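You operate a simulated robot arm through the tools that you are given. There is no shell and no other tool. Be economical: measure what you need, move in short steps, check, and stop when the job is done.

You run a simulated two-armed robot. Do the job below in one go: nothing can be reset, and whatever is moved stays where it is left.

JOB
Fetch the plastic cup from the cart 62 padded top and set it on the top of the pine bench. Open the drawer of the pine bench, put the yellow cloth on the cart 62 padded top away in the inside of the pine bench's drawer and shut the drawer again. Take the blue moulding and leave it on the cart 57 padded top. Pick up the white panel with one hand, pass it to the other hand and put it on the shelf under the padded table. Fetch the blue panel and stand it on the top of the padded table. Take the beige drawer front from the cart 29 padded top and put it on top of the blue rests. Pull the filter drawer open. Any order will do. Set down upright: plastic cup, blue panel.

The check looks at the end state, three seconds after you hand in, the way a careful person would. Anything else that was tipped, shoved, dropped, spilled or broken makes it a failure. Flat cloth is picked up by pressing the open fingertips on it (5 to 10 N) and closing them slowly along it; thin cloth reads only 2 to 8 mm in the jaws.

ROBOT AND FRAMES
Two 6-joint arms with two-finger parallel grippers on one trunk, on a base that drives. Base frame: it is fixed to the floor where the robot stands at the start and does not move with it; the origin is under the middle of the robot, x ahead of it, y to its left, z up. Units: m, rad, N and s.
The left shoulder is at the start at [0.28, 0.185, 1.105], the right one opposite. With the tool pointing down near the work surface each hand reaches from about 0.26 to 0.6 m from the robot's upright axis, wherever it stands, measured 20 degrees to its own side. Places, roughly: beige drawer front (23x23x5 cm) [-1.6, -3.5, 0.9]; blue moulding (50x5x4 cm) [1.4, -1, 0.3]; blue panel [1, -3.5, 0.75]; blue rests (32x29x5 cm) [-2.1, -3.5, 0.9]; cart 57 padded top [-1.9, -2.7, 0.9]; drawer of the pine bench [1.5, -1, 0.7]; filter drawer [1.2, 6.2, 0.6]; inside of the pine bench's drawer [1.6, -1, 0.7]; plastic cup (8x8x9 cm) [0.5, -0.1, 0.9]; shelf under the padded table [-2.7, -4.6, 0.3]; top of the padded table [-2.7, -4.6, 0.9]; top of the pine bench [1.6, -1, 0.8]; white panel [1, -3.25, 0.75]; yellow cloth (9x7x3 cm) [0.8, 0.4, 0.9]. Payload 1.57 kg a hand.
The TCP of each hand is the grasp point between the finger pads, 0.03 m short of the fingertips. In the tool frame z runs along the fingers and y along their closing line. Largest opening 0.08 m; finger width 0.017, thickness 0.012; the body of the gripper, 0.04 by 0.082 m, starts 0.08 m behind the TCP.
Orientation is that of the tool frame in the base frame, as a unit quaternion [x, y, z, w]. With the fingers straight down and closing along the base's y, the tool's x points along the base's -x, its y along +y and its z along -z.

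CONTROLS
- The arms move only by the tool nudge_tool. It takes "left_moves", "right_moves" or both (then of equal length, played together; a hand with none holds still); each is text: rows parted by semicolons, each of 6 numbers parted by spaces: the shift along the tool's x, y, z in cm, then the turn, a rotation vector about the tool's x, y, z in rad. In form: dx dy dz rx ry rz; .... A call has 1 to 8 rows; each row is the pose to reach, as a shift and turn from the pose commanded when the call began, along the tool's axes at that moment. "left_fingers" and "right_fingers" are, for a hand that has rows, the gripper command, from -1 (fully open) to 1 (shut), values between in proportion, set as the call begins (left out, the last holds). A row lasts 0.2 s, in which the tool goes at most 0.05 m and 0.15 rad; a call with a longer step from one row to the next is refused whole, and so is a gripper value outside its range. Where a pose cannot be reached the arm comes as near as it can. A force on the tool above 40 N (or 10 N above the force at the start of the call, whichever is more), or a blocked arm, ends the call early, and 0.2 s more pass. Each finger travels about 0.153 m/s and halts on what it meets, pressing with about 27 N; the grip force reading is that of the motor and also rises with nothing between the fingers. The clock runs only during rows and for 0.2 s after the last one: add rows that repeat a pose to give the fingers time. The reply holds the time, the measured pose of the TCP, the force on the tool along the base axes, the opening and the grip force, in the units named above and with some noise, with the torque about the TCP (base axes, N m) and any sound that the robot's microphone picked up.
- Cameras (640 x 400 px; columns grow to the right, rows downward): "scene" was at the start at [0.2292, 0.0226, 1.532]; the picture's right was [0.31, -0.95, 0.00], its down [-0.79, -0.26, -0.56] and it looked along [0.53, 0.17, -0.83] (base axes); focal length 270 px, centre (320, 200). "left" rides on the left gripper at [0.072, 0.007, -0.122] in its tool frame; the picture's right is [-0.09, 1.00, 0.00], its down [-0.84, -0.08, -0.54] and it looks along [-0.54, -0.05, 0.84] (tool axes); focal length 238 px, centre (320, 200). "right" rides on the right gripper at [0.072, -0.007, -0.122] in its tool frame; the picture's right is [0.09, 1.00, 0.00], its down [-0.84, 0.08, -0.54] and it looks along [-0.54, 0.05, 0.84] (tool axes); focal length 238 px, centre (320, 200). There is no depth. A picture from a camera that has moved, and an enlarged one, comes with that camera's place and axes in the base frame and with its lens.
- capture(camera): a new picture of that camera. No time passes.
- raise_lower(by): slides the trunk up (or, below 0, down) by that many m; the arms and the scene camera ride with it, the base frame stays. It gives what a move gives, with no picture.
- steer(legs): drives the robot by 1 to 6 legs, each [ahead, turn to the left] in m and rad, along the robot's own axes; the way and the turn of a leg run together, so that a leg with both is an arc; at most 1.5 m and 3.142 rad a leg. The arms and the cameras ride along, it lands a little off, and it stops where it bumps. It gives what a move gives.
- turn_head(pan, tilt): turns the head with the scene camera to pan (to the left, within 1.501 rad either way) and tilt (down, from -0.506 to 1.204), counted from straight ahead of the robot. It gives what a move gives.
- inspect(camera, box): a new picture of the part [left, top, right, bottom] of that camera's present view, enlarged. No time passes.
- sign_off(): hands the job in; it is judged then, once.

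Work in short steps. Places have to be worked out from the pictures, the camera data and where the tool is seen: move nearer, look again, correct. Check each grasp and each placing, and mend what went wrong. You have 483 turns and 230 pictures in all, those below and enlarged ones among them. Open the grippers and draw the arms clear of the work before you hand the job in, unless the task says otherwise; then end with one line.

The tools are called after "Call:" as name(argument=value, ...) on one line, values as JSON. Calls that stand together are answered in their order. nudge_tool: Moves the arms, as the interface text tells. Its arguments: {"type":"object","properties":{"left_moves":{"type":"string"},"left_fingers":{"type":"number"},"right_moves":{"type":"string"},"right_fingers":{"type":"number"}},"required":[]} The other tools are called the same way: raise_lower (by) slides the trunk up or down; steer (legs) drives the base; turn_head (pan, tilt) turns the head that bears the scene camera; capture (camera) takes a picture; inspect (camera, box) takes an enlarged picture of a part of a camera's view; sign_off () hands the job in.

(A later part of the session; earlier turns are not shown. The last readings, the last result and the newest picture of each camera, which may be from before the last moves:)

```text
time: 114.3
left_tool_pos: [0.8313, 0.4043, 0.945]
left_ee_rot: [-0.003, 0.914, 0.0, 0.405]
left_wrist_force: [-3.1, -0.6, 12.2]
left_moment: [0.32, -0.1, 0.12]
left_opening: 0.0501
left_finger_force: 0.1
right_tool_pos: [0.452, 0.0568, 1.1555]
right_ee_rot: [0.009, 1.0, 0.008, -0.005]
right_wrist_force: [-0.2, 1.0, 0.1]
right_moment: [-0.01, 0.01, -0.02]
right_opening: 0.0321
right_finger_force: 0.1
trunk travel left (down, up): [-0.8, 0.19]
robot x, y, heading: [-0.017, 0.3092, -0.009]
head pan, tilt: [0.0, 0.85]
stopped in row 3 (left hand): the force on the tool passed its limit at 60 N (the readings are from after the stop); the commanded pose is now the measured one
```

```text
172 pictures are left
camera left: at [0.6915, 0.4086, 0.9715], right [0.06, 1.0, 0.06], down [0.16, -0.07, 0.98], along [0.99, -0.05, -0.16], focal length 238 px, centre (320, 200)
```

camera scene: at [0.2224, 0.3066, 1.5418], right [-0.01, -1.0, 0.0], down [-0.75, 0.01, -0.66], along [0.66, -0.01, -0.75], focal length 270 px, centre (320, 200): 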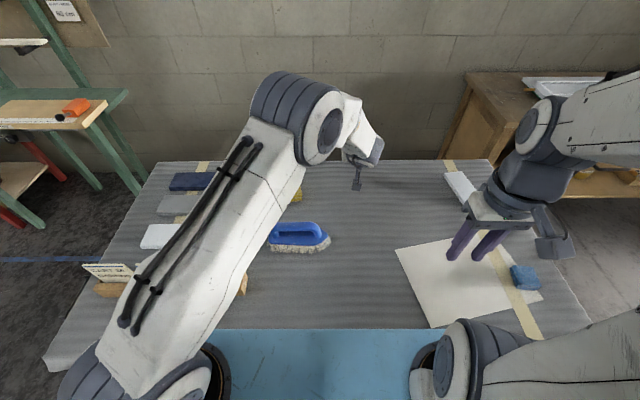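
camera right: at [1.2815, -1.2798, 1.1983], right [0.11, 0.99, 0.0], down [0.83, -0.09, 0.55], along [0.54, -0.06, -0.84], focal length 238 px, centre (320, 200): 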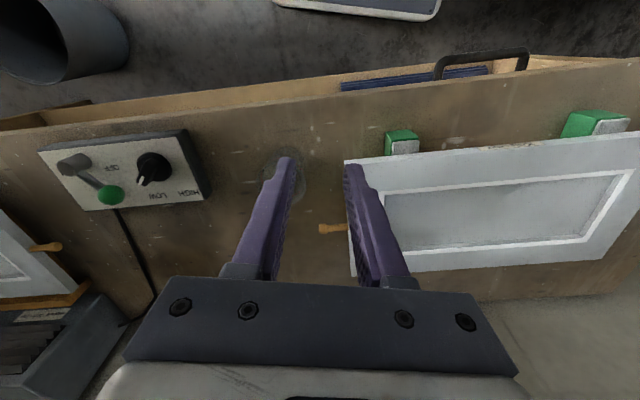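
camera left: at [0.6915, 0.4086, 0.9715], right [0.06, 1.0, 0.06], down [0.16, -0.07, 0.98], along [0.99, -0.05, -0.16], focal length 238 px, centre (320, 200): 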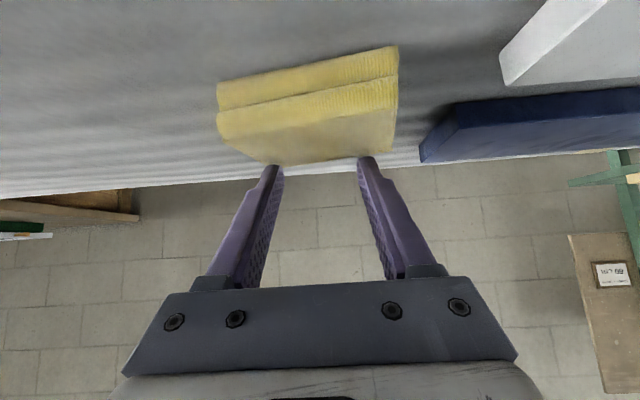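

Contact came at the fingertip, so the cloth top is at z≈0.92. That puts the cart top at ≈0.89 and the cloth centre at ≈(0.805,0.40). I'll lift 1.5 cm, move back over the centre, then press gently.

Call:
nudge_tool(left_moves="-1.1 0 -1 0 0 0; 0.5 -0.3 -2.6 0 0 0; 2 -0.5 -4.2 0 0 0; 2 -0.5 -4.2 0 0 0")

Call:
capture(camera="left")

```text
time: 115.3
left_tool_pos: [0.7848, 0.4004, 0.9533]
left_ee_rot: [-0.002, 0.916, -0.001, 0.402]
left_wrist_force: [-0.1, 0.2, 2.0]
left_moment: [-0.01, 0.45, -0.09]
left_opening: 0.0502
left_finger_force: 0.0
right_tool_pos: [0.4517, 0.0581, 1.1558]
right_ee_rot: [0.009, 1.0, 0.009, -0.003]
right_wrist_force: [0.1, -0.1, 0.1]
right_moment: [0.01, -0.04, -0.02]
right_opening: 0.0323
right_finger_force: 0.0
trunk travel left (down, up): [-0.8, 0.19]
robot x, y, heading: [-0.0181, 0.3079, -0.009]
head pan, tilt: [0.0, 0.85]
```

```text
171 pictures are left
camera left: at [0.6454, 0.4058, 0.9826], right [0.06, 1.0, 0.06], down [0.17, -0.07, 0.98], along [0.98, -0.05, -0.17], focal length 238 px, centre (320, 200)
```

left: 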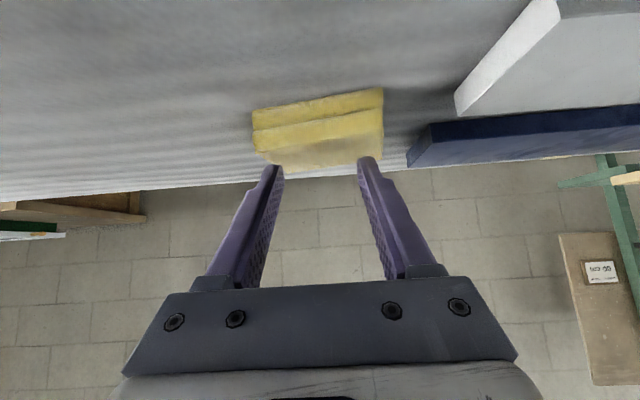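

The hand's camera is brushing the brush handle in this pose. I'll lift, yaw the hand about 0.6 rad so its back passes to the right of the brush, and position it over the cloth.

Call:
nudge_tool(left_moves="-2.9 0 -2.7 0 0 0; -4 -0.5 -2.7 0 0 0; -5 -1 -2 -0.1 0 -0.09; -5.5 -2 -1 -0.2 0 -0.18; -6 -2.8 -0.5 -0.3 0 -0.27; -6 -2.8 -0.5 -0.4 0 -0.36; -6 -2.8 -0.5 -0.44 0 -0.406")

Call:
capture(camera="left")

Call:
inspect(camera="scene", box=[200, 130, 380, 250])

```text
time: 116.9
left_tool_pos: [0.822, 0.3702, 1.002]
left_ee_rot: [-0.273, 0.874, 0.118, 0.384]
left_wrist_force: [-0.1, -0.7, -0.2]
left_moment: [0.01, -0.01, -0.02]
left_opening: 0.05
left_finger_force: 0.0
right_tool_pos: [0.4522, 0.0581, 1.1547]
right_ee_rot: [0.01, 1.0, 0.009, -0.004]
right_wrist_force: [-0.2, -0.5, 0.7]
right_moment: [0.04, -0.01, -0.01]
right_opening: 0.032
right_finger_force: 0.0
trunk travel left (down, up): [-0.8, 0.19]
robot x, y, heading: [-0.0177, 0.3078, -0.007]
head pan, tilt: [0.0, 0.85]
```

```text
170 pictures are left
camera left: at [0.7034, 0.2965, 1.0309], right [-0.51, 0.86, 0.06], down [0.18, 0.04, 0.98], along [0.84, 0.52, -0.17], focal length 238 px, centre (320, 200)
```

left: 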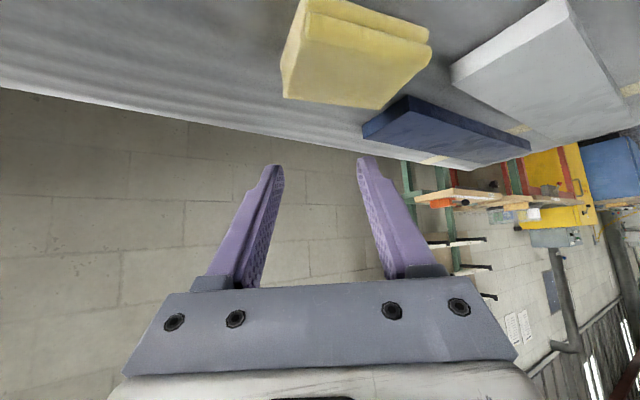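

```text
3.33 times, centred on (290, 190) of scene
camera zoom: at [0.2225, 0.3068, 1.5418], right [-0.01, -1.0, 0.0], down [-0.75, 0.01, -0.66], along [0.66, -0.01, -0.75], focal length 900 px, centre (420, 233)
```

zoom: 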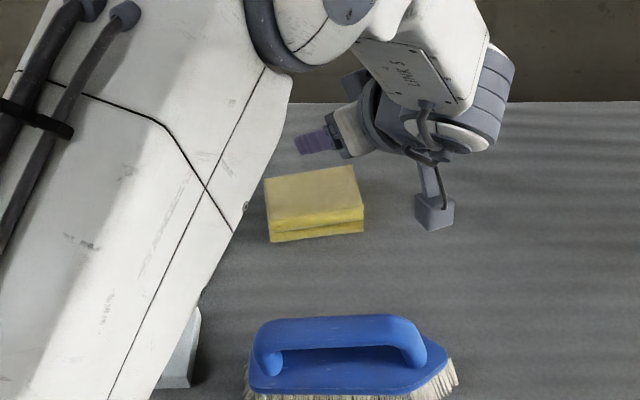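

The cloth's top is at z≈0.90 and its centre at (0.835,0.403). I'll yaw a bit more so the camera clears the brush, and come down to just above the cloth.

Call:
nudge_tool(left_moves="0 0.5 0 -0.09 0 -0.08; 0 1 0 -0.18 0 -0.16; 1 1 1.2 -0.258 0 -0.237; 2 1 2.4 -0.258 0 -0.237; 2.85 1 3.55 -0.258 0 -0.237; 2.85 1 3.55 -0.258 0 -0.237")

Call:
capture(camera="left")

Call:
inspect(camera="scene", box=[200, 130, 380, 250])

```text
time: 118.3
left_tool_pos: [0.824, 0.3827, 0.958]
left_ee_rot: [-0.42, 0.814, 0.182, 0.357]
left_wrist_force: [-0.7, 0.8, -0.1]
left_moment: [0.0, 0.01, -0.02]
left_opening: 0.0502
left_finger_force: 0.1
right_tool_pos: [0.4512, 0.0582, 1.1547]
right_ee_rot: [0.01, 1.0, 0.009, -0.004]
right_wrist_force: [-0.1, -0.7, 0.5]
right_moment: [0.01, -0.02, 0.01]
right_opening: 0.032
right_finger_force: 0.1
trunk travel left (down, up): [-0.8, 0.19]
robot x, y, heading: [-0.0171, 0.305, -0.013]
head pan, tilt: [0.0, 0.85]
```

```text
168 pictures are left
camera left: at [0.7367, 0.2726, 0.987], right [-0.78, 0.63, 0.07], down [0.16, 0.1, 0.98], along [0.61, 0.77, -0.17], focal length 238 px, centre (320, 200)
```

left: 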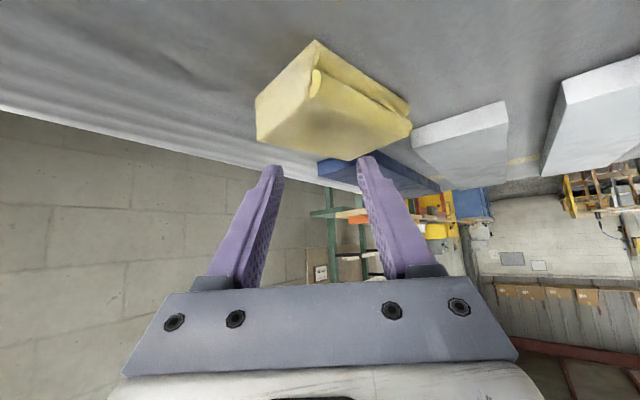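

```text
3.33 times, centred on (290, 190) of scene
camera zoom: at [0.2225, 0.3068, 1.5418], right [-0.01, -1.0, 0.0], down [-0.75, 0.01, -0.66], along [0.66, -0.01, -0.75], focal length 900 px, centre (420, 233)
```

zoom: 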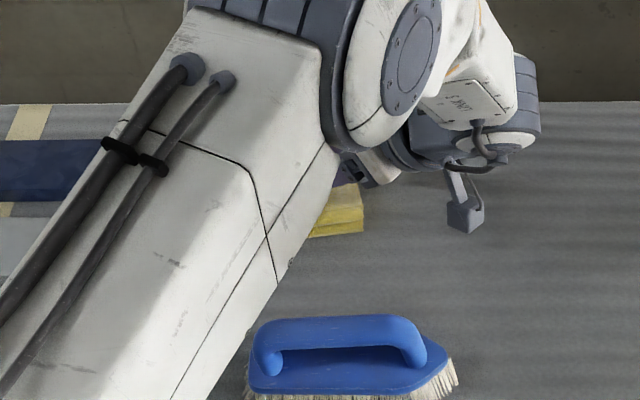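

Now the hand comes in from the right. If I yaw further to about 100°, the fingers can straddle the cloth's 7 cm side directly, so I'll try that slightly higher.

Call:
nudge_tool(left_moves="-0.6 -0.9 -2.2 -0.05 0 -0.045; -1.3 -1.7 -4.5 -0.15 0 -0.138; -1.3 -1.7 -4.5 -0.25 0 -0.23; -1.3 -1.7 -4.5 -0.35 0 -0.322; -1.3 -1.7 -4.5 -0.45 0 -0.414; -1.3 -1.7 -4.5 -0.55 0 -0.506; -1.3 -1.7 -4.5 -0.59 0 -0.543; -1.3 -1.7 -4.5 -0.59 0 -0.543", left_fingers=-1)

Call:
capture(camera="left")

```text
time: 120.1
left_tool_pos: [0.7823, 0.3651, 0.9998]
left_ee_rot: [0.705, -0.586, -0.308, -0.256]
left_wrist_force: [-1.2, 0.6, 0.3]
left_moment: [0.0, -0.04, 0.02]
left_opening: 0.0799
left_finger_force: 0.1
left hand out of reach, approached as far as the arm can: row 5, 6, 7, 8
right_tool_pos: [0.4521, 0.0569, 1.1544]
right_ee_rot: [0.01, 1.0, 0.009, -0.004]
right_wrist_force: [0.3, 0.4, -0.2]
right_moment: [0.0, -0.01, 0.04]
right_opening: 0.032
right_finger_force: 0.1
trunk travel left (down, up): [-0.8, 0.19]
robot x, y, heading: [-0.0161, 0.3087, -0.009]
head pan, tilt: [0.0, 0.85]
```

```text
166 pictures are left
camera left: at [0.8012, 0.2276, 1.0293], right [-0.99, -0.12, 0.07], down [0.05, 0.18, 0.98], along [-0.13, 0.98, -0.18], focal length 238 px, centre (320, 200)
```

left: 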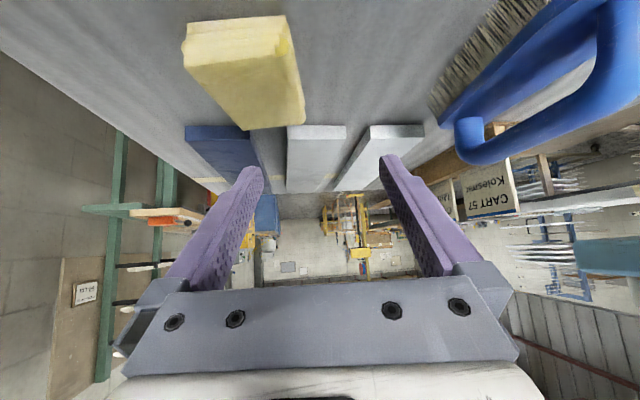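

The orientation works but falls about 5 cm short in x, because the wrist is far to the side of the shoulder. I'll raise the trunk and shift the robot about 0.25 m to the right so the shoulder lines up.

Call:
raise_lower(by=0.12)

Call:
steer(legs=[[-0.22, 0], [0, -1.571], [0.25, 0], [0, 1.571], [0.22, 0]])

Call:
capture(camera="scene")

```text
time: 121.6
left_tool_pos: [0.784, 0.3664, 1.1194]
left_ee_rot: [0.705, -0.586, -0.308, -0.256]
left_wrist_force: [-0.4, -0.6, 1.2]
left_moment: [0.03, 0.03, 0.0]
left_opening: 0.0798
left_finger_force: 0.1
right_tool_pos: [0.4522, 0.0562, 1.2749]
right_ee_rot: [0.01, 1.0, 0.008, -0.004]
right_wrist_force: [0.0, 0.0, -0.3]
right_moment: [-0.01, -0.02, -0.01]
right_opening: 0.0322
right_finger_force: 0.0
trunk travel left (down, up): [-0.92, 0.07]
robot x, y, heading: [-0.0205, 0.3091, -0.005]
head pan, tilt: [0.0, 0.85]
```

```text
time: 133.1
left_tool_pos: [0.6071, 0.0659, 1.1198]
left_ee_rot: [0.683, -0.609, -0.302, -0.267]
left_wrist_force: [-0.9, 0.1, 1.2]
left_moment: [-0.05, -0.05, -0.05]
left_opening: 0.0797
left_finger_force: 0.1
right_tool_pos: [0.2573, -0.2189, 1.2765]
right_ee_rot: [0.043, 0.999, 0.009, -0.003]
right_wrist_force: [-1.4, 0.2, 0.8]
right_moment: [-0.02, -0.08, -0.02]
right_opening: 0.0322
right_finger_force: 0.1
trunk travel left (down, up): [-0.92, 0.07]
robot x, y, heading: [-0.1938, 0.0631, -0.073]
head pan, tilt: [0.0, 0.85]
stopped in leg 5: the robot was blocked; the commanded pose is now the measured one
```

```text
165 pictures are left
camera scene: at [0.0434, 0.0476, 1.6623], right [-0.07, -1.0, 0.0], down [-0.75, 0.05, -0.66], along [0.66, -0.05, -0.75], focal length 270 px, centre (320, 200)
```

scene: 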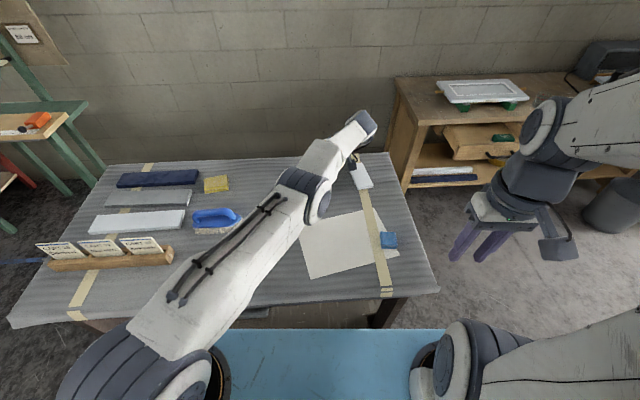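

The robot stopped at x=-0.19 with a small heading error, and the cart is where it was. I'll correct the heading and try the approach again gently.

Call:
steer(legs=[[-0.05, 0.0], [0, 0.07], [0.12, 0]])

```text
time: 135.3
left_tool_pos: [0.6819, 0.123, 1.1181]
left_ee_rot: [0.702, -0.588, -0.309, -0.256]
left_wrist_force: [-0.1, 0.3, -0.3]
left_moment: [0.02, -0.01, -0.02]
left_opening: 0.0799
left_finger_force: 0.2
right_tool_pos: [0.3515, -0.1851, 1.2746]
right_ee_rot: [0.011, 1.0, 0.008, -0.004]
right_wrist_force: [-0.6, 0.2, -0.1]
right_moment: [-0.01, 0.0, 0.0]
right_opening: 0.0321
right_finger_force: 0.1
trunk travel left (down, up): [-0.92, 0.07]
robot x, y, heading: [-0.1169, 0.0708, -0.002]
head pan, tilt: [0.0, 0.85]
```

That leg completed. I'll continue forward 0.1 m and look.

Call:
steer(legs=[[0.1, 0]])

Call:
capture(camera="scene")

```text
time: 136.5
left_tool_pos: [0.7846, 0.1244, 1.1197]
left_ee_rot: [0.703, -0.586, -0.311, -0.256]
left_wrist_force: [0.0, 0.7, -0.2]
left_moment: [0.05, -0.02, -0.02]
left_opening: 0.0798
left_finger_force: 0.1
right_tool_pos: [0.4542, -0.1845, 1.2747]
right_ee_rot: [0.01, 1.0, 0.008, -0.004]
right_wrist_force: [-0.7, -0.8, 0.2]
right_moment: [0.0, -0.02, -0.02]
right_opening: 0.0321
right_finger_force: 0.1
trunk travel left (down, up): [-0.92, 0.07]
robot x, y, heading: [-0.0158, 0.0643, -0.004]
head pan, tilt: [0.0, 0.85]
```

```text
164 pictures are left
camera scene: at [0.2248, 0.0663, 1.6618], right [0.0, -1.0, 0.0], down [-0.75, 0.0, -0.66], along [0.66, 0.0, -0.75], focal length 270 px, centre (320, 200)
```

scene: 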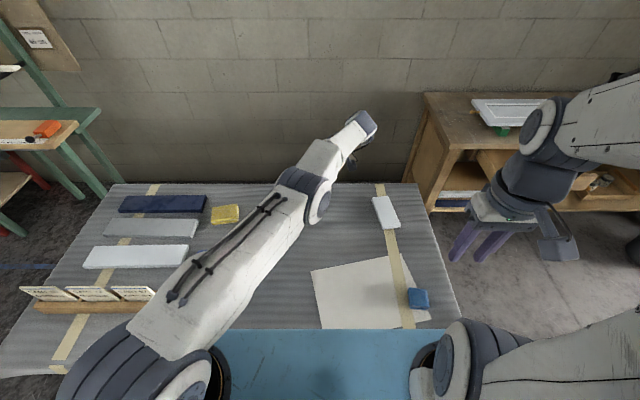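

Good position. I'll lower the trunk again and move the left hand toward the right end of the cloth at z≈1.0.

Call:
raise_lower(by=-0.12)

Call:
nudge_tool(left_moves="-2.7 -2.1 2.9 0 0 0; -5.3 -4.25 5.8 0 0 0; -8 -6.4 8.7 0 0 0; -10.6 -8.5 11.6 0 0 0; -10.6 -8.5 11.6 0 0 0")

Call:
capture(camera="left")

Call:
capture(camera="scene")

```text
time: 138.0
left_tool_pos: [0.7853, 0.1246, 0.9983]
left_ee_rot: [0.704, -0.586, -0.311, -0.255]
left_wrist_force: [0.3, -0.8, 0.4]
left_moment: [-0.02, 0.01, 0.0]
left_opening: 0.08
left_finger_force: 0.1
right_tool_pos: [0.4542, -0.1849, 1.1538]
right_ee_rot: [0.011, 1.0, 0.008, -0.004]
right_wrist_force: [0.7, 0.2, 0.0]
right_moment: [-0.04, -0.06, -0.01]
right_opening: 0.0318
right_finger_force: 0.1
trunk travel left (down, up): [-0.8, 0.19]
robot x, y, heading: [-0.0139, 0.0682, -0.003]
head pan, tilt: [0.0, 0.85]
```

```text
time: 139.2
left_tool_pos: [0.8405, 0.2942, 0.9975]
left_ee_rot: [0.703, -0.586, -0.311, -0.256]
left_wrist_force: [-0.9, -0.3, -0.7]
left_moment: [-0.01, 0.02, -0.03]
left_opening: 0.0797
left_finger_force: 0.0
right_tool_pos: [0.4557, -0.1845, 1.1552]
right_ee_rot: [0.01, 1.0, 0.009, -0.004]
right_wrist_force: [0.6, 0.5, -0.3]
right_moment: [-0.05, 0.03, -0.03]
right_opening: 0.032
right_finger_force: 0.1
trunk travel left (down, up): [-0.8, 0.19]
robot x, y, heading: [-0.0151, 0.0636, -0.007]
head pan, tilt: [0.0, 0.85]
```

```text
163 pictures are left
camera left: at [0.8582, 0.1556, 1.0268], right [-0.99, -0.12, 0.07], down [0.05, 0.18, 0.98], along [-0.13, 0.98, -0.17], focal length 238 px, centre (320, 200)
```

left: 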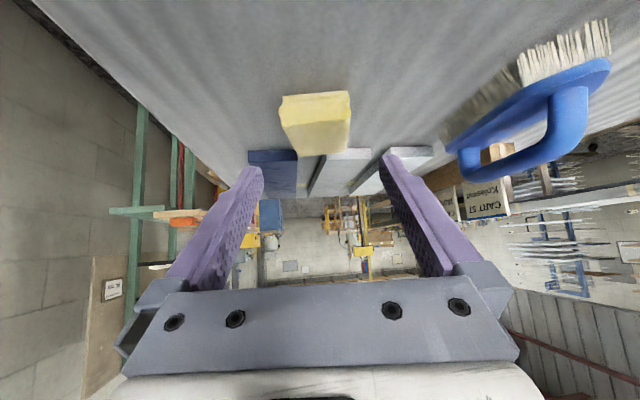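

```text
162 pictures are left
camera scene: at [0.2252, 0.0666, 1.5417], right [0.0, -1.0, 0.0], down [-0.75, 0.0, -0.66], along [0.66, 0.0, -0.75], focal length 270 px, centre (320, 200)
```

scene: 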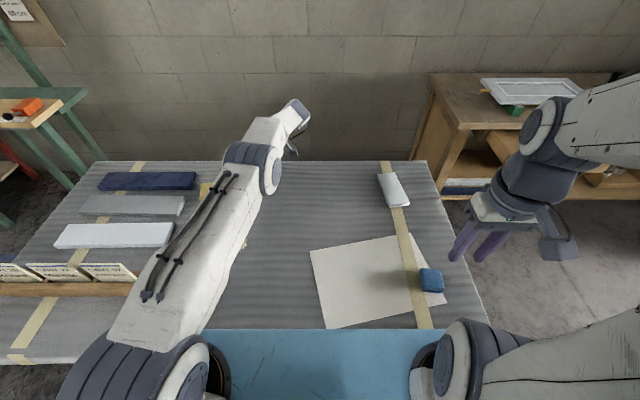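

It reaches now. The cloth's right end is at y≈0.375 and x≈0.828, in line with the hand. I'll lower beside it to z≈0.915, then check.

Call:
nudge_tool(left_moves="2.2 0 2 0 0 0; 4.4 0 4 0 0 0; 6 0 5.5 0 0 0; 6 0 5.5 0 0 0")

Call:
capture(camera="left")

```text
time: 140.2
left_tool_pos: [0.8307, 0.2924, 0.9176]
left_ee_rot: [0.703, -0.586, -0.311, -0.256]
left_wrist_force: [-0.7, -0.5, -0.1]
left_moment: [0.01, 0.0, 0.0]
left_opening: 0.0802
left_finger_force: 0.1
left hand out of reach, approached as far as the arm can: row 2, 3, 4
right_tool_pos: [0.454, -0.1851, 1.1554]
right_ee_rot: [0.01, 1.0, 0.008, -0.004]
right_wrist_force: [-0.2, 0.0, -0.3]
right_moment: [-0.02, -0.02, -0.01]
right_opening: 0.0319
right_finger_force: 0.1
trunk travel left (down, up): [-0.8, 0.19]
robot x, y, heading: [-0.0169, 0.0649, -0.002]
head pan, tilt: [0.0, 0.85]
```

```text
161 pictures are left
camera left: at [0.8488, 0.1553, 0.9466], right [-0.99, -0.12, 0.07], down [0.05, 0.18, 0.98], along [-0.13, 0.98, -0.17], focal length 238 px, centre (320, 200)
```

left: 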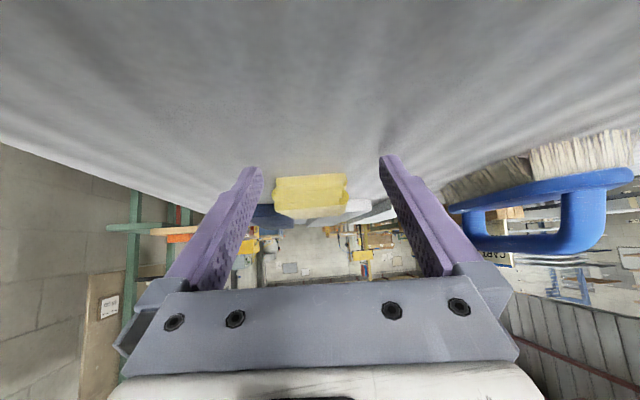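

The cloth face is ~9 mm toward +x from the finger centreline and the arm is at its limit. I'll creep forward 2 cm.

Call:
steer(legs=[[0.02, 0]])

Call:
capture(camera="left")

```text
time: 141.0
left_tool_pos: [0.8499, 0.2938, 0.9178]
left_ee_rot: [0.703, -0.586, -0.311, -0.256]
left_wrist_force: [0.0, 0.5, -1.2]
left_moment: [-0.04, 0.02, 0.0]
left_opening: 0.08
left_finger_force: 0.1
right_tool_pos: [0.4757, -0.185, 1.1549]
right_ee_rot: [0.011, 1.0, 0.009, -0.004]
right_wrist_force: [0.3, -1.0, 1.5]
right_moment: [0.01, 0.0, -0.02]
right_opening: 0.0318
right_finger_force: 0.1
trunk travel left (down, up): [-0.8, 0.19]
robot x, y, heading: [0.0033, 0.0658, -0.001]
head pan, tilt: [0.0, 0.85]
```

```text
160 pictures are left
camera left: at [0.8688, 0.1559, 0.9469], right [-0.99, -0.12, 0.07], down [0.05, 0.18, 0.98], along [-0.13, 0.98, -0.17], focal length 238 px, centre (320, 200)
```

left: 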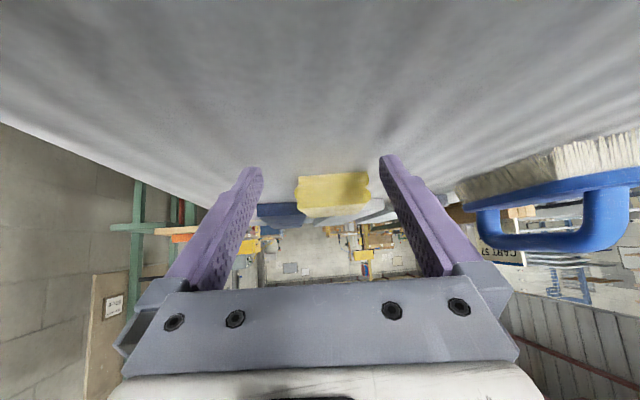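

Now it is about 11 mm off the other way. I'll shift 1.1 cm and advance 6 cm horizontally along the cloth.

Call:
nudge_tool(left_moves="0 1.1 0 0 0 0; -2 1.1 2.2 0 0 0; -4 1.1 4.4 0 0 0; -4 1.1 4.4 0 0 0")

Call:
capture(camera="left")

```text
time: 142.0
left_tool_pos: [0.8291, 0.3498, 0.9179]
left_ee_rot: [0.703, -0.587, -0.31, -0.256]
left_wrist_force: [0.8, 0.4, -0.1]
left_moment: [0.04, -0.04, 0.03]
left_opening: 0.0798
left_finger_force: 0.0
right_tool_pos: [0.4758, -0.1846, 1.1551]
right_ee_rot: [0.009, 1.0, 0.009, -0.004]
right_wrist_force: [-0.5, 0.3, -0.4]
right_moment: [0.02, -0.01, 0.02]
right_opening: 0.032
right_finger_force: 0.0
trunk travel left (down, up): [-0.8, 0.19]
robot x, y, heading: [0.0029, 0.0614, -0.004]
head pan, tilt: [0.0, 0.85]
```

```text
159 pictures are left
camera left: at [0.8484, 0.2114, 0.9469], right [-0.99, -0.12, 0.07], down [0.05, 0.18, 0.98], along [-0.13, 0.98, -0.17], focal length 238 px, centre (320, 200)
```

left: 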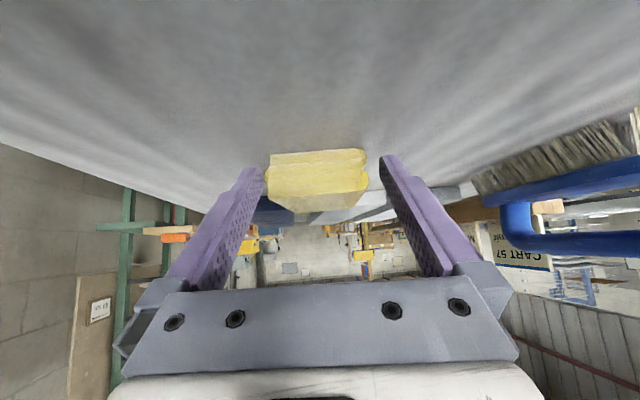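

Centred, and the cloth end is at the fingertips. I'll advance 4 cm more so the cloth lies between the pads.

Call:
nudge_tool(left_moves="-1.35 -0.1 1.47 0 0 0; -2.7 -0.1 2.95 0 0 0; -2.9 -0.1 3.2 0 0 0")

Call:
capture(camera="left")

```text
time: 142.8
left_tool_pos: [0.8214, 0.3924, 0.9163]
left_ee_rot: [0.703, -0.587, -0.31, -0.256]
left_wrist_force: [-1.1, 0.7, 0.1]
left_moment: [0.01, 0.01, -0.02]
left_opening: 0.0797
left_finger_force: 0.0
right_tool_pos: [0.4754, -0.1847, 1.1542]
right_ee_rot: [0.009, 1.0, 0.009, -0.004]
right_wrist_force: [0.0, 0.6, -0.3]
right_moment: [0.01, 0.02, 0.02]
right_opening: 0.0322
right_finger_force: 0.0
trunk travel left (down, up): [-0.8, 0.19]
robot x, y, heading: [0.0097, 0.0698, -0.003]
head pan, tilt: [0.0, 0.85]
```

```text
158 pictures are left
camera left: at [0.8401, 0.2546, 0.9453], right [-0.99, -0.12, 0.07], down [0.05, 0.18, 0.98], along [-0.13, 0.98, -0.17], focal length 238 px, centre (320, 200)
```

left: 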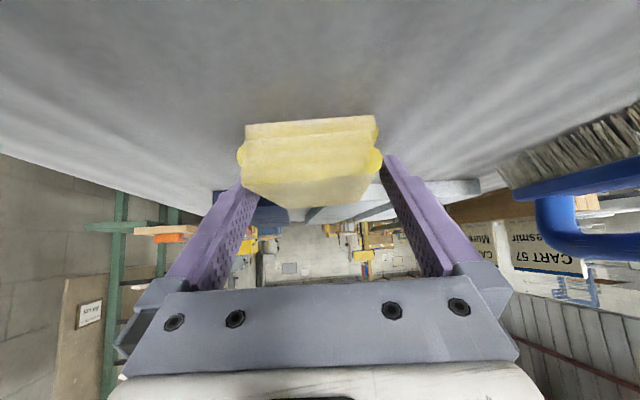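

The fingertips now straddle the cloth. Closing.

Call:
nudge_tool(left_moves="0 0 0 0 0 0; 0 0 0 0 0 0; 0 0 0 0 0 0; 0 0 0 0 0 0", left_fingers=1)

Call:
capture(camera="left")

```text
time: 143.8
left_tool_pos: [0.8217, 0.3934, 0.9169]
left_ee_rot: [0.703, -0.587, -0.31, -0.255]
left_wrist_force: [1.5, 0.3, 1.3]
left_moment: [0.05, -0.06, 0.0]
left_opening: 0.0632
left_finger_force: 27.0
right_tool_pos: [0.4743, -0.1851, 1.1543]
right_ee_rot: [0.01, 1.0, 0.01, -0.004]
right_wrist_force: [0.2, 0.4, 0.0]
right_moment: [0.0, 0.0, 0.01]
right_opening: 0.0319
right_finger_force: 0.2
trunk travel left (down, up): [-0.8, 0.19]
robot x, y, heading: [0.0049, 0.0659, -0.001]
head pan, tilt: [0.0, 0.85]
```

```text
157 pictures are left
camera left: at [0.8401, 0.2545, 0.9455], right [-0.99, -0.12, 0.07], down [0.05, 0.18, 0.98], along [-0.13, 0.98, -0.17], focal length 238 px, centre (320, 200)
```

left: 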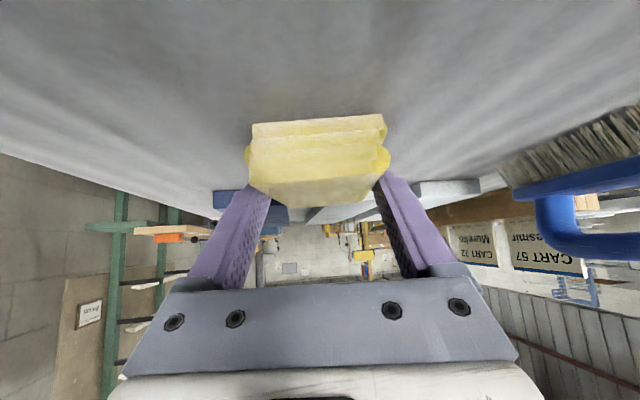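

Gripped at 63 mm. I'll lift with the trunk.

Call:
raise_lower(by=0.15)

Call:
capture(camera="left")

```text
time: 145.5
left_tool_pos: [0.822, 0.3923, 1.0661]
left_ee_rot: [0.703, -0.586, -0.31, -0.255]
left_wrist_force: [0.1, 0.0, -0.9]
left_moment: [-0.02, 0.0, -0.03]
left_opening: 0.0632
left_finger_force: 26.9
right_tool_pos: [0.4754, -0.1845, 1.3046]
right_ee_rot: [0.01, 1.0, 0.008, -0.004]
right_wrist_force: [-0.4, 1.1, 0.0]
right_moment: [0.0, -0.01, -0.02]
right_opening: 0.0318
right_finger_force: 0.0
trunk travel left (down, up): [-0.95, 0.04]
robot x, y, heading: [0.0067, 0.0658, -0.001]
head pan, tilt: [0.0, 0.85]
```

```text
156 pictures are left
camera left: at [0.8402, 0.2544, 1.0951], right [-0.99, -0.12, 0.07], down [0.05, 0.18, 0.98], along [-0.13, 0.98, -0.17], focal length 238 px, centre (320, 200)
```

left: 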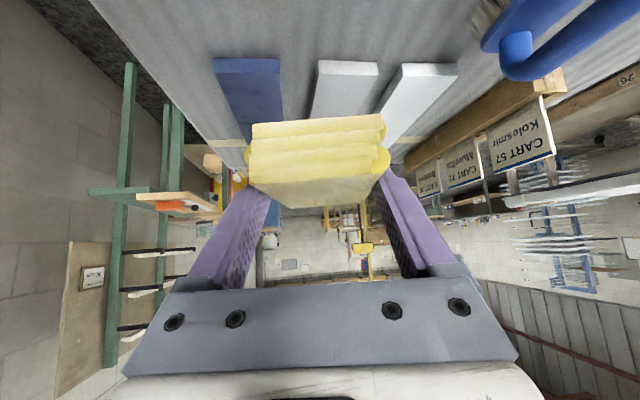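

The cloth is firmly held. I'll drive back, turn, and go to the bench in front of the drawer.

Call:
steer(legs=[[-0.36, 0], [0, -1.571], [1.08, 0], [0, 1.571]])

Call:
turn_head(pan=0.0, tilt=0.6)

Call:
capture(camera="scene")

```text
time: 160.8
left_tool_pos: [0.4429, -0.7342, 1.0675]
left_ee_rot: [0.696, -0.595, -0.308, -0.259]
left_wrist_force: [0.4, 0.1, -1.1]
left_moment: [0.0, 0.0, 0.02]
left_opening: 0.0633
left_finger_force: 27.3
right_tool_pos: [0.0811, -1.3039, 1.3048]
right_ee_rot: [0.022, 1.0, 0.009, -0.004]
right_wrist_force: [-0.4, 0.9, 0.2]
right_moment: [0.01, -0.02, 0.01]
right_opening: 0.032
right_finger_force: 0.0
trunk travel left (down, up): [-0.95, 0.04]
robot x, y, heading: [-0.3824, -1.0402, -0.028]
head pan, tilt: [0.0, 0.85]
```

```text
time: 161.6
left_tool_pos: [0.4423, -0.7356, 1.0657]
left_ee_rot: [0.696, -0.595, -0.308, -0.26]
left_wrist_force: [-0.6, -0.5, 0.1]
left_moment: [0.0, 0.0, 0.01]
left_opening: 0.0635
left_finger_force: 27.1
right_tool_pos: [0.0816, -1.3032, 1.3051]
right_ee_rot: [0.023, 1.0, 0.009, -0.004]
right_wrist_force: [0.3, 0.4, -0.9]
right_moment: [0.01, -0.04, 0.0]
right_opening: 0.032
right_finger_force: 0.0
trunk travel left (down, up): [-0.95, 0.04]
robot x, y, heading: [-0.3798, -1.0411, -0.026]
head pan, tilt: [0.0, 0.6]
```

```text
155 pictures are left
camera scene: at [-0.1317, -1.0462, 1.7126], right [-0.03, -1.0, 0.0], down [-0.57, 0.02, -0.82], along [0.82, -0.02, -0.57], focal length 270 px, centre (320, 200)
```

scene: 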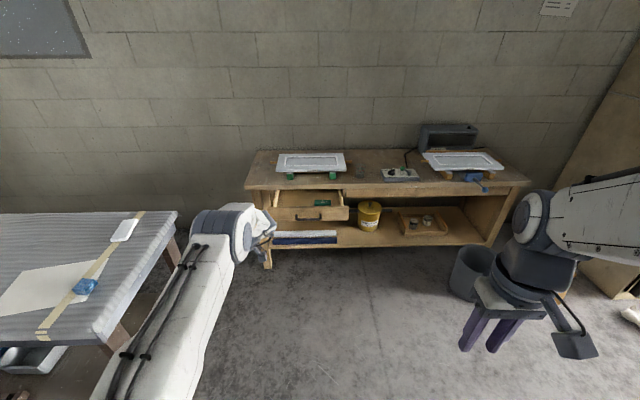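

I'll drive 0.8 m forward so the cloth comes over the open drawer region in x, still high.

Call:
steer(legs=[[0.8, 0.026]])

Call:
nudge_tool(left_moves="3 0.75 -3.35 0 0 0; 6 1.5 -6.7 0 0 0; 9 2.25 -10 0 0 0; 12.2 3 -13.4 0 0 0; 12.2 3 -13.4 0 0 0")

Call:
capture(camera="left")

Call:
capture(camera="scene")

```text
time: 165.8
left_tool_pos: [1.221, -0.7022, 1.0664]
left_ee_rot: [0.709, -0.579, -0.314, -0.252]
left_wrist_force: [-0.4, -0.6, -1.3]
left_moment: [0.01, 0.02, -0.01]
left_opening: 0.0634
left_finger_force: 26.9
right_tool_pos: [0.8857, -1.2861, 1.3056]
right_ee_rot: [0.0, 1.0, 0.008, -0.003]
right_wrist_force: [1.1, -0.3, 0.9]
right_moment: [-0.04, -0.04, 0.0]
right_opening: 0.0321
right_finger_force: 0.1
trunk travel left (down, up): [-0.95, 0.04]
robot x, y, heading: [0.4075, -1.0417, 0.018]
head pan, tilt: [0.0, 0.6]
```

```text
time: 167.0
left_tool_pos: [1.2319, -0.8815, 1.0665]
left_ee_rot: [0.708, -0.58, -0.313, -0.253]
left_wrist_force: [1.3, 0.6, -1.1]
left_moment: [-0.02, 0.03, 0.0]
left_opening: 0.063
left_finger_force: 26.9
right_tool_pos: [0.8856, -1.2841, 1.3036]
right_ee_rot: [0.0, 1.0, 0.01, -0.004]
right_wrist_force: [-0.7, 0.0, -0.5]
right_moment: [0.01, -0.01, -0.03]
right_opening: 0.032
right_finger_force: 0.1
trunk travel left (down, up): [-0.95, 0.04]
robot x, y, heading: [0.4126, -1.0441, 0.018]
head pan, tilt: [0.0, 0.6]
```

```text
154 pictures are left
camera left: at [1.2517, -1.0204, 1.0952], right [-0.99, -0.14, 0.07], down [0.05, 0.18, 0.98], along [-0.15, 0.97, -0.17], focal length 238 px, centre (320, 200)
```

left: 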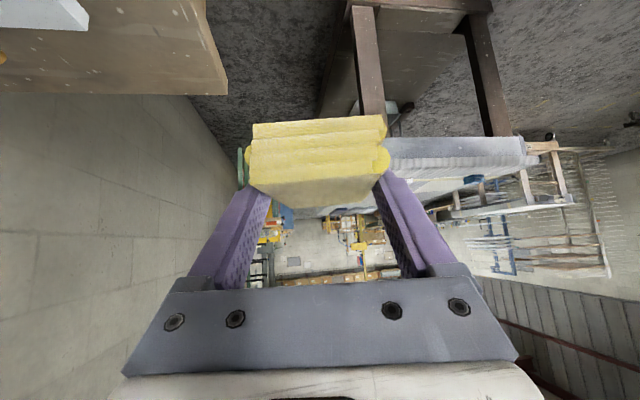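

```text
153 pictures are left
camera scene: at [0.6617, -1.039, 1.7127], right [0.02, -1.0, 0.0], down [-0.56, -0.01, -0.82], along [0.82, 0.01, -0.57], focal length 270 px, centre (320, 200)
```

scene: 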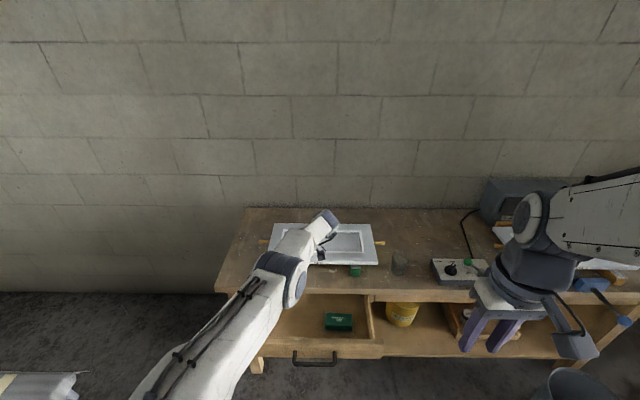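

The drawer opening runs x≈1.165–1.345. The green box is at y −1.05…−1.16, and the free space is to its left. I'll shift to y≈−0.90 and lower with the trunk 0.2 m.

Call:
nudge_tool(left_moves="0.6 0.1 -0.7 0 0 0; 1.2 0.1 -1.4 0 0 0; 1.2 0.1 -1.4 0 0 0")

Call:
raise_lower(by=-0.2)

Call:
turn_head(pan=0.1, tilt=0.75)

Call:
capture(camera="scene")

Call:
capture(camera="left")

```text
time: 167.8
left_tool_pos: [1.2244, -0.8988, 1.069]
left_ee_rot: [0.709, -0.58, -0.314, -0.252]
left_wrist_force: [0.2, 0.8, -0.3]
left_moment: [0.0, 0.02, 0.0]
left_opening: 0.0631
left_finger_force: 26.9
left hand out of reach, approached as far as the arm can: row 1, 2, 3
right_tool_pos: [0.8864, -1.2867, 1.3048]
right_ee_rot: [0.0, 1.0, 0.009, -0.004]
right_wrist_force: [0.1, -0.2, 0.2]
right_moment: [0.0, 0.03, 0.0]
right_opening: 0.0317
right_finger_force: 0.0
trunk travel left (down, up): [-0.95, 0.04]
robot x, y, heading: [0.4098, -1.0416, 0.021]
head pan, tilt: [0.0, 0.6]
```

```text
time: 170.0
left_tool_pos: [1.2247, -0.8981, 0.8692]
left_ee_rot: [0.709, -0.579, -0.313, -0.252]
left_wrist_force: [0.4, 0.0, 0.0]
left_moment: [-0.01, 0.01, 0.01]
left_opening: 0.0634
left_finger_force: 27.1
right_tool_pos: [0.8862, -1.2861, 1.1046]
right_ee_rot: [0.0, 1.0, 0.009, -0.005]
right_wrist_force: [0.4, -0.4, -0.5]
right_moment: [0.02, -0.03, 0.01]
right_opening: 0.0317
right_finger_force: 0.0
trunk travel left (down, up): [-0.75, 0.24]
robot x, y, heading: [0.4117, -1.045, 0.014]
head pan, tilt: [0.0, 0.6]
```

```text
time: 170.7
left_tool_pos: [1.2242, -0.9004, 0.8688]
left_ee_rot: [0.71, -0.578, -0.314, -0.252]
left_wrist_force: [-1.2, 0.1, -0.7]
left_moment: [-0.01, 0.0, 0.03]
left_opening: 0.0631
left_finger_force: 27.3
right_tool_pos: [0.8868, -1.2869, 1.1046]
right_ee_rot: [0.0, 1.0, 0.01, -0.005]
right_wrist_force: [-0.2, -0.3, 0.3]
right_moment: [0.01, -0.03, -0.04]
right_opening: 0.0322
right_finger_force: 0.0
trunk travel left (down, up): [-0.75, 0.24]
robot x, y, heading: [0.4085, -1.0462, 0.012]
head pan, tilt: [0.099, 0.75]
```

```text
152 pictures are left
camera scene: at [0.6555, -1.0306, 1.4998], right [0.12, -0.99, 0.0], down [-0.68, -0.08, -0.73], along [0.73, 0.09, -0.68], focal length 270 px, centre (320, 200)
```

scene: 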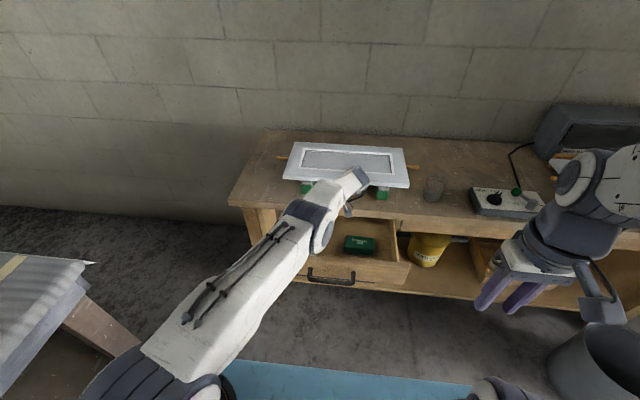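

```text
151 pictures are left
camera left: at [1.2451, -1.0376, 0.8978], right [-0.99, -0.14, 0.07], down [0.05, 0.18, 0.98], along [-0.15, 0.97, -0.17], focal length 238 px, centre (320, 200)
```

left: 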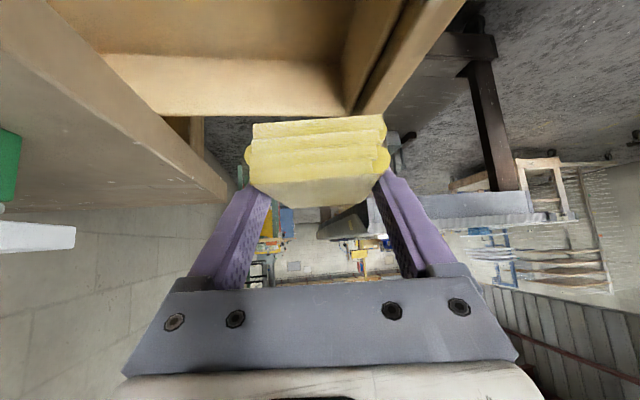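

The drawer floor is at ≈0.685, its left wall at y≈-0.79, and its front board inside at x≈1.168. The cloth fits, so I'll lower 0.12 m more.

Call:
raise_lower(by=-0.12)

Call:
capture(camera="left")

Call:
capture(camera="scene")

```text
time: 172.2
left_tool_pos: [1.2245, -0.9007, 0.7494]
left_ee_rot: [0.709, -0.579, -0.313, -0.252]
left_wrist_force: [0.0, 0.1, -1.2]
left_moment: [0.0, 0.01, 0.03]
left_opening: 0.063
left_finger_force: 26.4
right_tool_pos: [0.8853, -1.2854, 0.9842]
right_ee_rot: [0.0, 1.0, 0.01, -0.005]
right_wrist_force: [0.6, -0.7, 0.7]
right_moment: [0.03, 0.03, 0.03]
right_opening: 0.0322
right_finger_force: 0.0
trunk travel left (down, up): [-0.63, 0.36]
robot x, y, heading: [0.4109, -1.0457, 0.018]
head pan, tilt: [0.099, 0.75]
```

```text
150 pictures are left
camera left: at [1.2451, -1.0377, 0.7779], right [-0.99, -0.14, 0.07], down [0.05, 0.18, 0.98], along [-0.15, 0.97, -0.17], focal length 238 px, centre (320, 200)
```

left: 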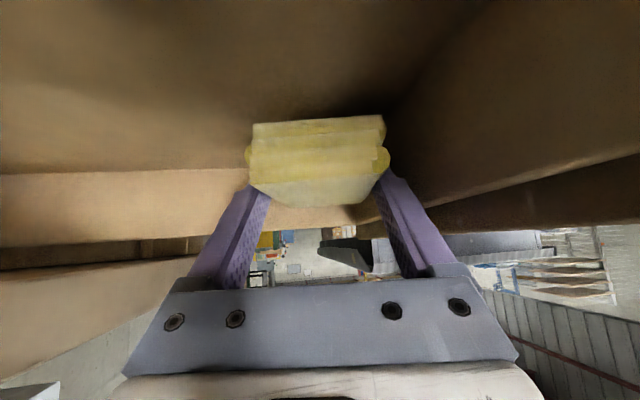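

```text
149 pictures are left
camera scene: at [0.6554, -1.0305, 1.3799], right [0.12, -0.99, 0.0], down [-0.68, -0.08, -0.73], along [0.73, 0.09, -0.68], focal length 270 px, centre (320, 200)
```

scene: 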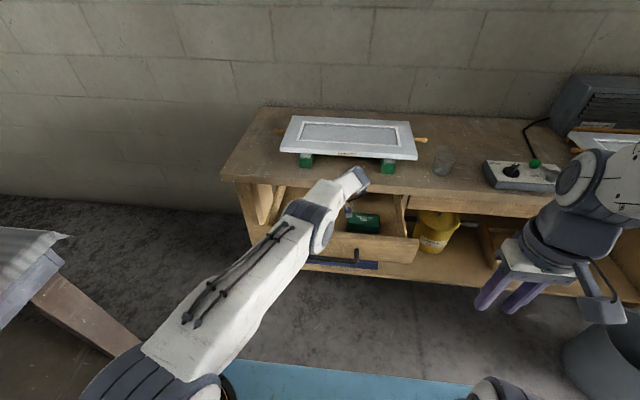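

The cloth is inside, about 2 cm above the drawer floor. I'll lower 1.3 cm more and then open.

Call:
raise_lower(by=-0.013)

Call:
nudge_tool(left_moves="0 0 0 0 0 0; 0 0 0 0 0 0; 0 0 0 0 0 0", left_fingers=-0.95)

Call:
raise_lower(by=0.1)

Call:
capture(camera="left")

```text
time: 172.8
left_tool_pos: [1.2246, -0.8998, 0.735]
left_ee_rot: [0.709, -0.579, -0.313, -0.252]
left_wrist_force: [0.7, 0.4, -0.1]
left_moment: [-0.05, -0.01, -0.02]
left_opening: 0.0633
left_finger_force: 26.8
right_tool_pos: [0.8855, -1.2859, 0.9723]
right_ee_rot: [0.0, 1.0, 0.009, -0.004]
right_wrist_force: [-0.4, -0.4, 0.0]
right_moment: [-0.01, 0.0, 0.02]
right_opening: 0.0321
right_finger_force: 0.2
trunk travel left (down, up): [-0.617, 0.373]
robot x, y, heading: [0.4104, -1.0406, 0.014]
head pan, tilt: [0.099, 0.75]
```

```text
time: 173.6
left_tool_pos: [1.225, -0.8997, 0.7355]
left_ee_rot: [0.709, -0.58, -0.313, -0.252]
left_wrist_force: [0.5, 0.4, 0.2]
left_moment: [-0.02, 0.02, -0.01]
left_opening: 0.0784
left_finger_force: 0.0
right_tool_pos: [0.8868, -1.2859, 0.9709]
right_ee_rot: [0.0, 1.0, 0.009, -0.004]
right_wrist_force: [-0.7, 0.0, 0.4]
right_moment: [0.01, -0.02, 0.02]
right_opening: 0.0323
right_finger_force: 0.1
trunk travel left (down, up): [-0.617, 0.373]
robot x, y, heading: [0.4114, -1.0452, 0.013]
head pan, tilt: [0.099, 0.75]
```

```text
time: 174.9
left_tool_pos: [1.2252, -0.8993, 0.8366]
left_ee_rot: [0.709, -0.579, -0.313, -0.252]
left_wrist_force: [0.4, 0.4, -0.9]
left_moment: [-0.01, 0.01, 0.0]
left_opening: 0.0781
left_finger_force: 0.2
right_tool_pos: [0.8859, -1.2854, 1.0708]
right_ee_rot: [0.0, 1.0, 0.009, -0.003]
right_wrist_force: [0.5, 0.4, 0.0]
right_moment: [0.01, -0.01, 0.0]
right_opening: 0.0317
right_finger_force: 0.0
trunk travel left (down, up): [-0.717, 0.273]
robot x, y, heading: [0.4102, -1.0442, 0.016]
head pan, tilt: [0.099, 0.75]
```

```text
148 pictures are left
camera left: at [1.2451, -1.0376, 0.8646], right [-0.99, -0.14, 0.07], down [0.05, 0.18, 0.98], along [-0.15, 0.97, -0.17], focal length 238 px, centre (320, 200)
```

left: 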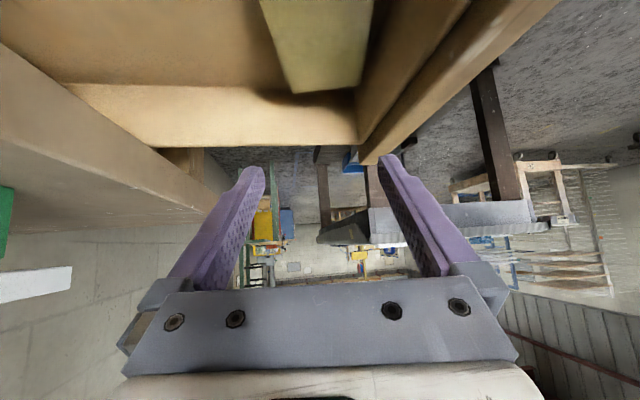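

The cloth lies in the drawer. I'll raise up, back off 0.25 m and return the left hand to a tucked, tool-down pose before pushing the drawer shut.

Call:
raise_lower(by=0.1)

Call:
steer(legs=[[-0.25, 0]])

Call:
nudge_tool(left_moves="-2.6 2.4 1 0.056 0.046 0.126; -5.2 4.8 2 0.112 0.092 0.252; -7.7 7.2 3 0.167 0.138 0.378; -10.3 9.6 4 0.223 0.184 0.505; -12.9 12 5 0.279 0.23 0.631; -15.5 14.4 6 0.335 0.276 0.757; -18 16.8 7 0.39 0.321 0.883; -20.6 19.2 8 0.446 0.367 1.009")

```text
time: 176.3
left_tool_pos: [1.224, -0.898, 0.9362]
left_ee_rot: [0.709, -0.58, -0.313, -0.252]
left_wrist_force: [-0.1, -0.5, -0.5]
left_moment: [0.0, -0.01, 0.02]
left_opening: 0.078
left_finger_force: 0.0
right_tool_pos: [0.8854, -1.2862, 1.1719]
right_ee_rot: [0.0, 1.0, 0.01, -0.004]
right_wrist_force: [-0.3, -0.2, 0.1]
right_moment: [0.0, -0.03, 0.02]
right_opening: 0.0318
right_finger_force: 0.1
trunk travel left (down, up): [-0.817, 0.173]
robot x, y, heading: [0.4108, -1.0425, 0.017]
head pan, tilt: [0.099, 0.75]
```

```text
time: 178.1
left_tool_pos: [0.9709, -0.9061, 0.9368]
left_ee_rot: [0.708, -0.58, -0.314, -0.252]
left_wrist_force: [0.0, 0.2, 0.0]
left_moment: [0.03, 0.02, 0.01]
left_opening: 0.0782
left_finger_force: 0.1
right_tool_pos: [0.6323, -1.2912, 1.1707]
right_ee_rot: [0.001, 1.0, 0.009, -0.005]
right_wrist_force: [0.4, -0.3, 0.2]
right_moment: [-0.02, 0.05, -0.01]
right_opening: 0.0319
right_finger_force: 0.1
trunk travel left (down, up): [-0.817, 0.173]
robot x, y, heading: [0.1586, -1.046, 0.017]
head pan, tilt: [0.099, 0.75]
```

```text
time: 179.9
left_tool_pos: [0.7437, -0.7475, 1.036]
left_ee_rot: [-0.315, 0.933, 0.136, 0.111]
left_wrist_force: [0.0, 0.2, 0.3]
left_moment: [-0.01, -0.02, -0.03]
left_opening: 0.0783
left_finger_force: 0.0
right_tool_pos: [0.6332, -1.2907, 1.1721]
right_ee_rot: [0.002, 1.0, 0.009, -0.004]
right_wrist_force: [-0.1, 0.9, -0.6]
right_moment: [0.01, 0.01, 0.0]
right_opening: 0.0318
right_finger_force: 0.2
trunk travel left (down, up): [-0.817, 0.173]
robot x, y, heading: [0.1601, -1.048, 0.016]
head pan, tilt: [0.099, 0.75]
```

Continue the left arm's return; meanwhile shut its fingers partly.

Call:
nudge_tool(left_moves="0.5 3.5 -0.8 0.056 0.046 0.126; 1 7.1 -1.7 0.112 0.092 0.252; 1.5 10.6 -2.5 0.167 0.138 0.378; 2 14.2 -3.4 0.223 0.184 0.505; 2.6 17.7 -4.2 0.279 0.23 0.631; 2.6 17.7 -4.2 0.279 0.23 0.631")

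Call:
nudge_tool(right_moves="-1 4 4.5 0 0 0; -1.5 8 7 0 0 0; -2 12 9 0 0 0; -2 16 11 0 0 0; -2 20 13 0 0 0; -2 24 15 0 0 0; -2 26.5 16 0 0 0; -2 26.5 16 0 0 0", right_fingers=1)

Call:
capture(camera="scene")

```text
time: 181.3
left_tool_pos: [0.6767, -0.7834, 1.0634]
left_ee_rot: [-0.044, 0.997, 0.055, 0.017]
left_wrist_force: [-0.2, 0.0, 0.5]
left_moment: [0.03, 0.01, -0.01]
left_opening: 0.0781
left_finger_force: 0.1
left hand out of reach, approached as far as the arm can: row 3, 4, 5, 6
right_tool_pos: [0.6332, -1.2902, 1.171]
right_ee_rot: [0.001, 1.0, 0.01, -0.005]
right_wrist_force: [-0.5, 0.4, 0.2]
right_moment: [-0.03, -0.01, -0.01]
right_opening: 0.0318
right_finger_force: 0.0
trunk travel left (down, up): [-0.817, 0.173]
robot x, y, heading: [0.158, -1.0513, 0.018]
head pan, tilt: [0.099, 0.75]
```

```text
refused: row 1 steps farther than a row can; nothing moved
```

```text
147 pictures are left
camera scene: at [0.4027, -1.0353, 1.5668], right [0.12, -0.99, 0.0], down [-0.68, -0.08, -0.73], along [0.73, 0.08, -0.68], focal length 270 px, centre (320, 200)
```

scene: 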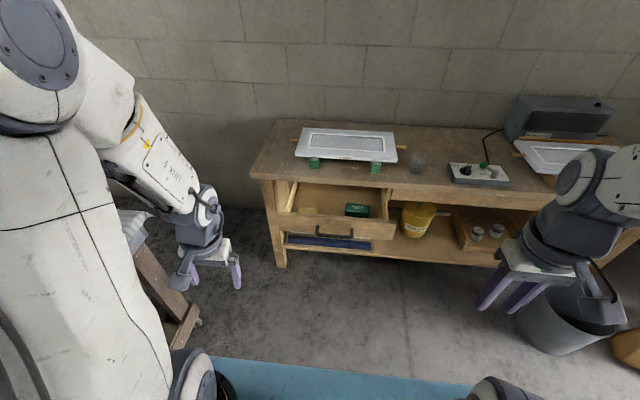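

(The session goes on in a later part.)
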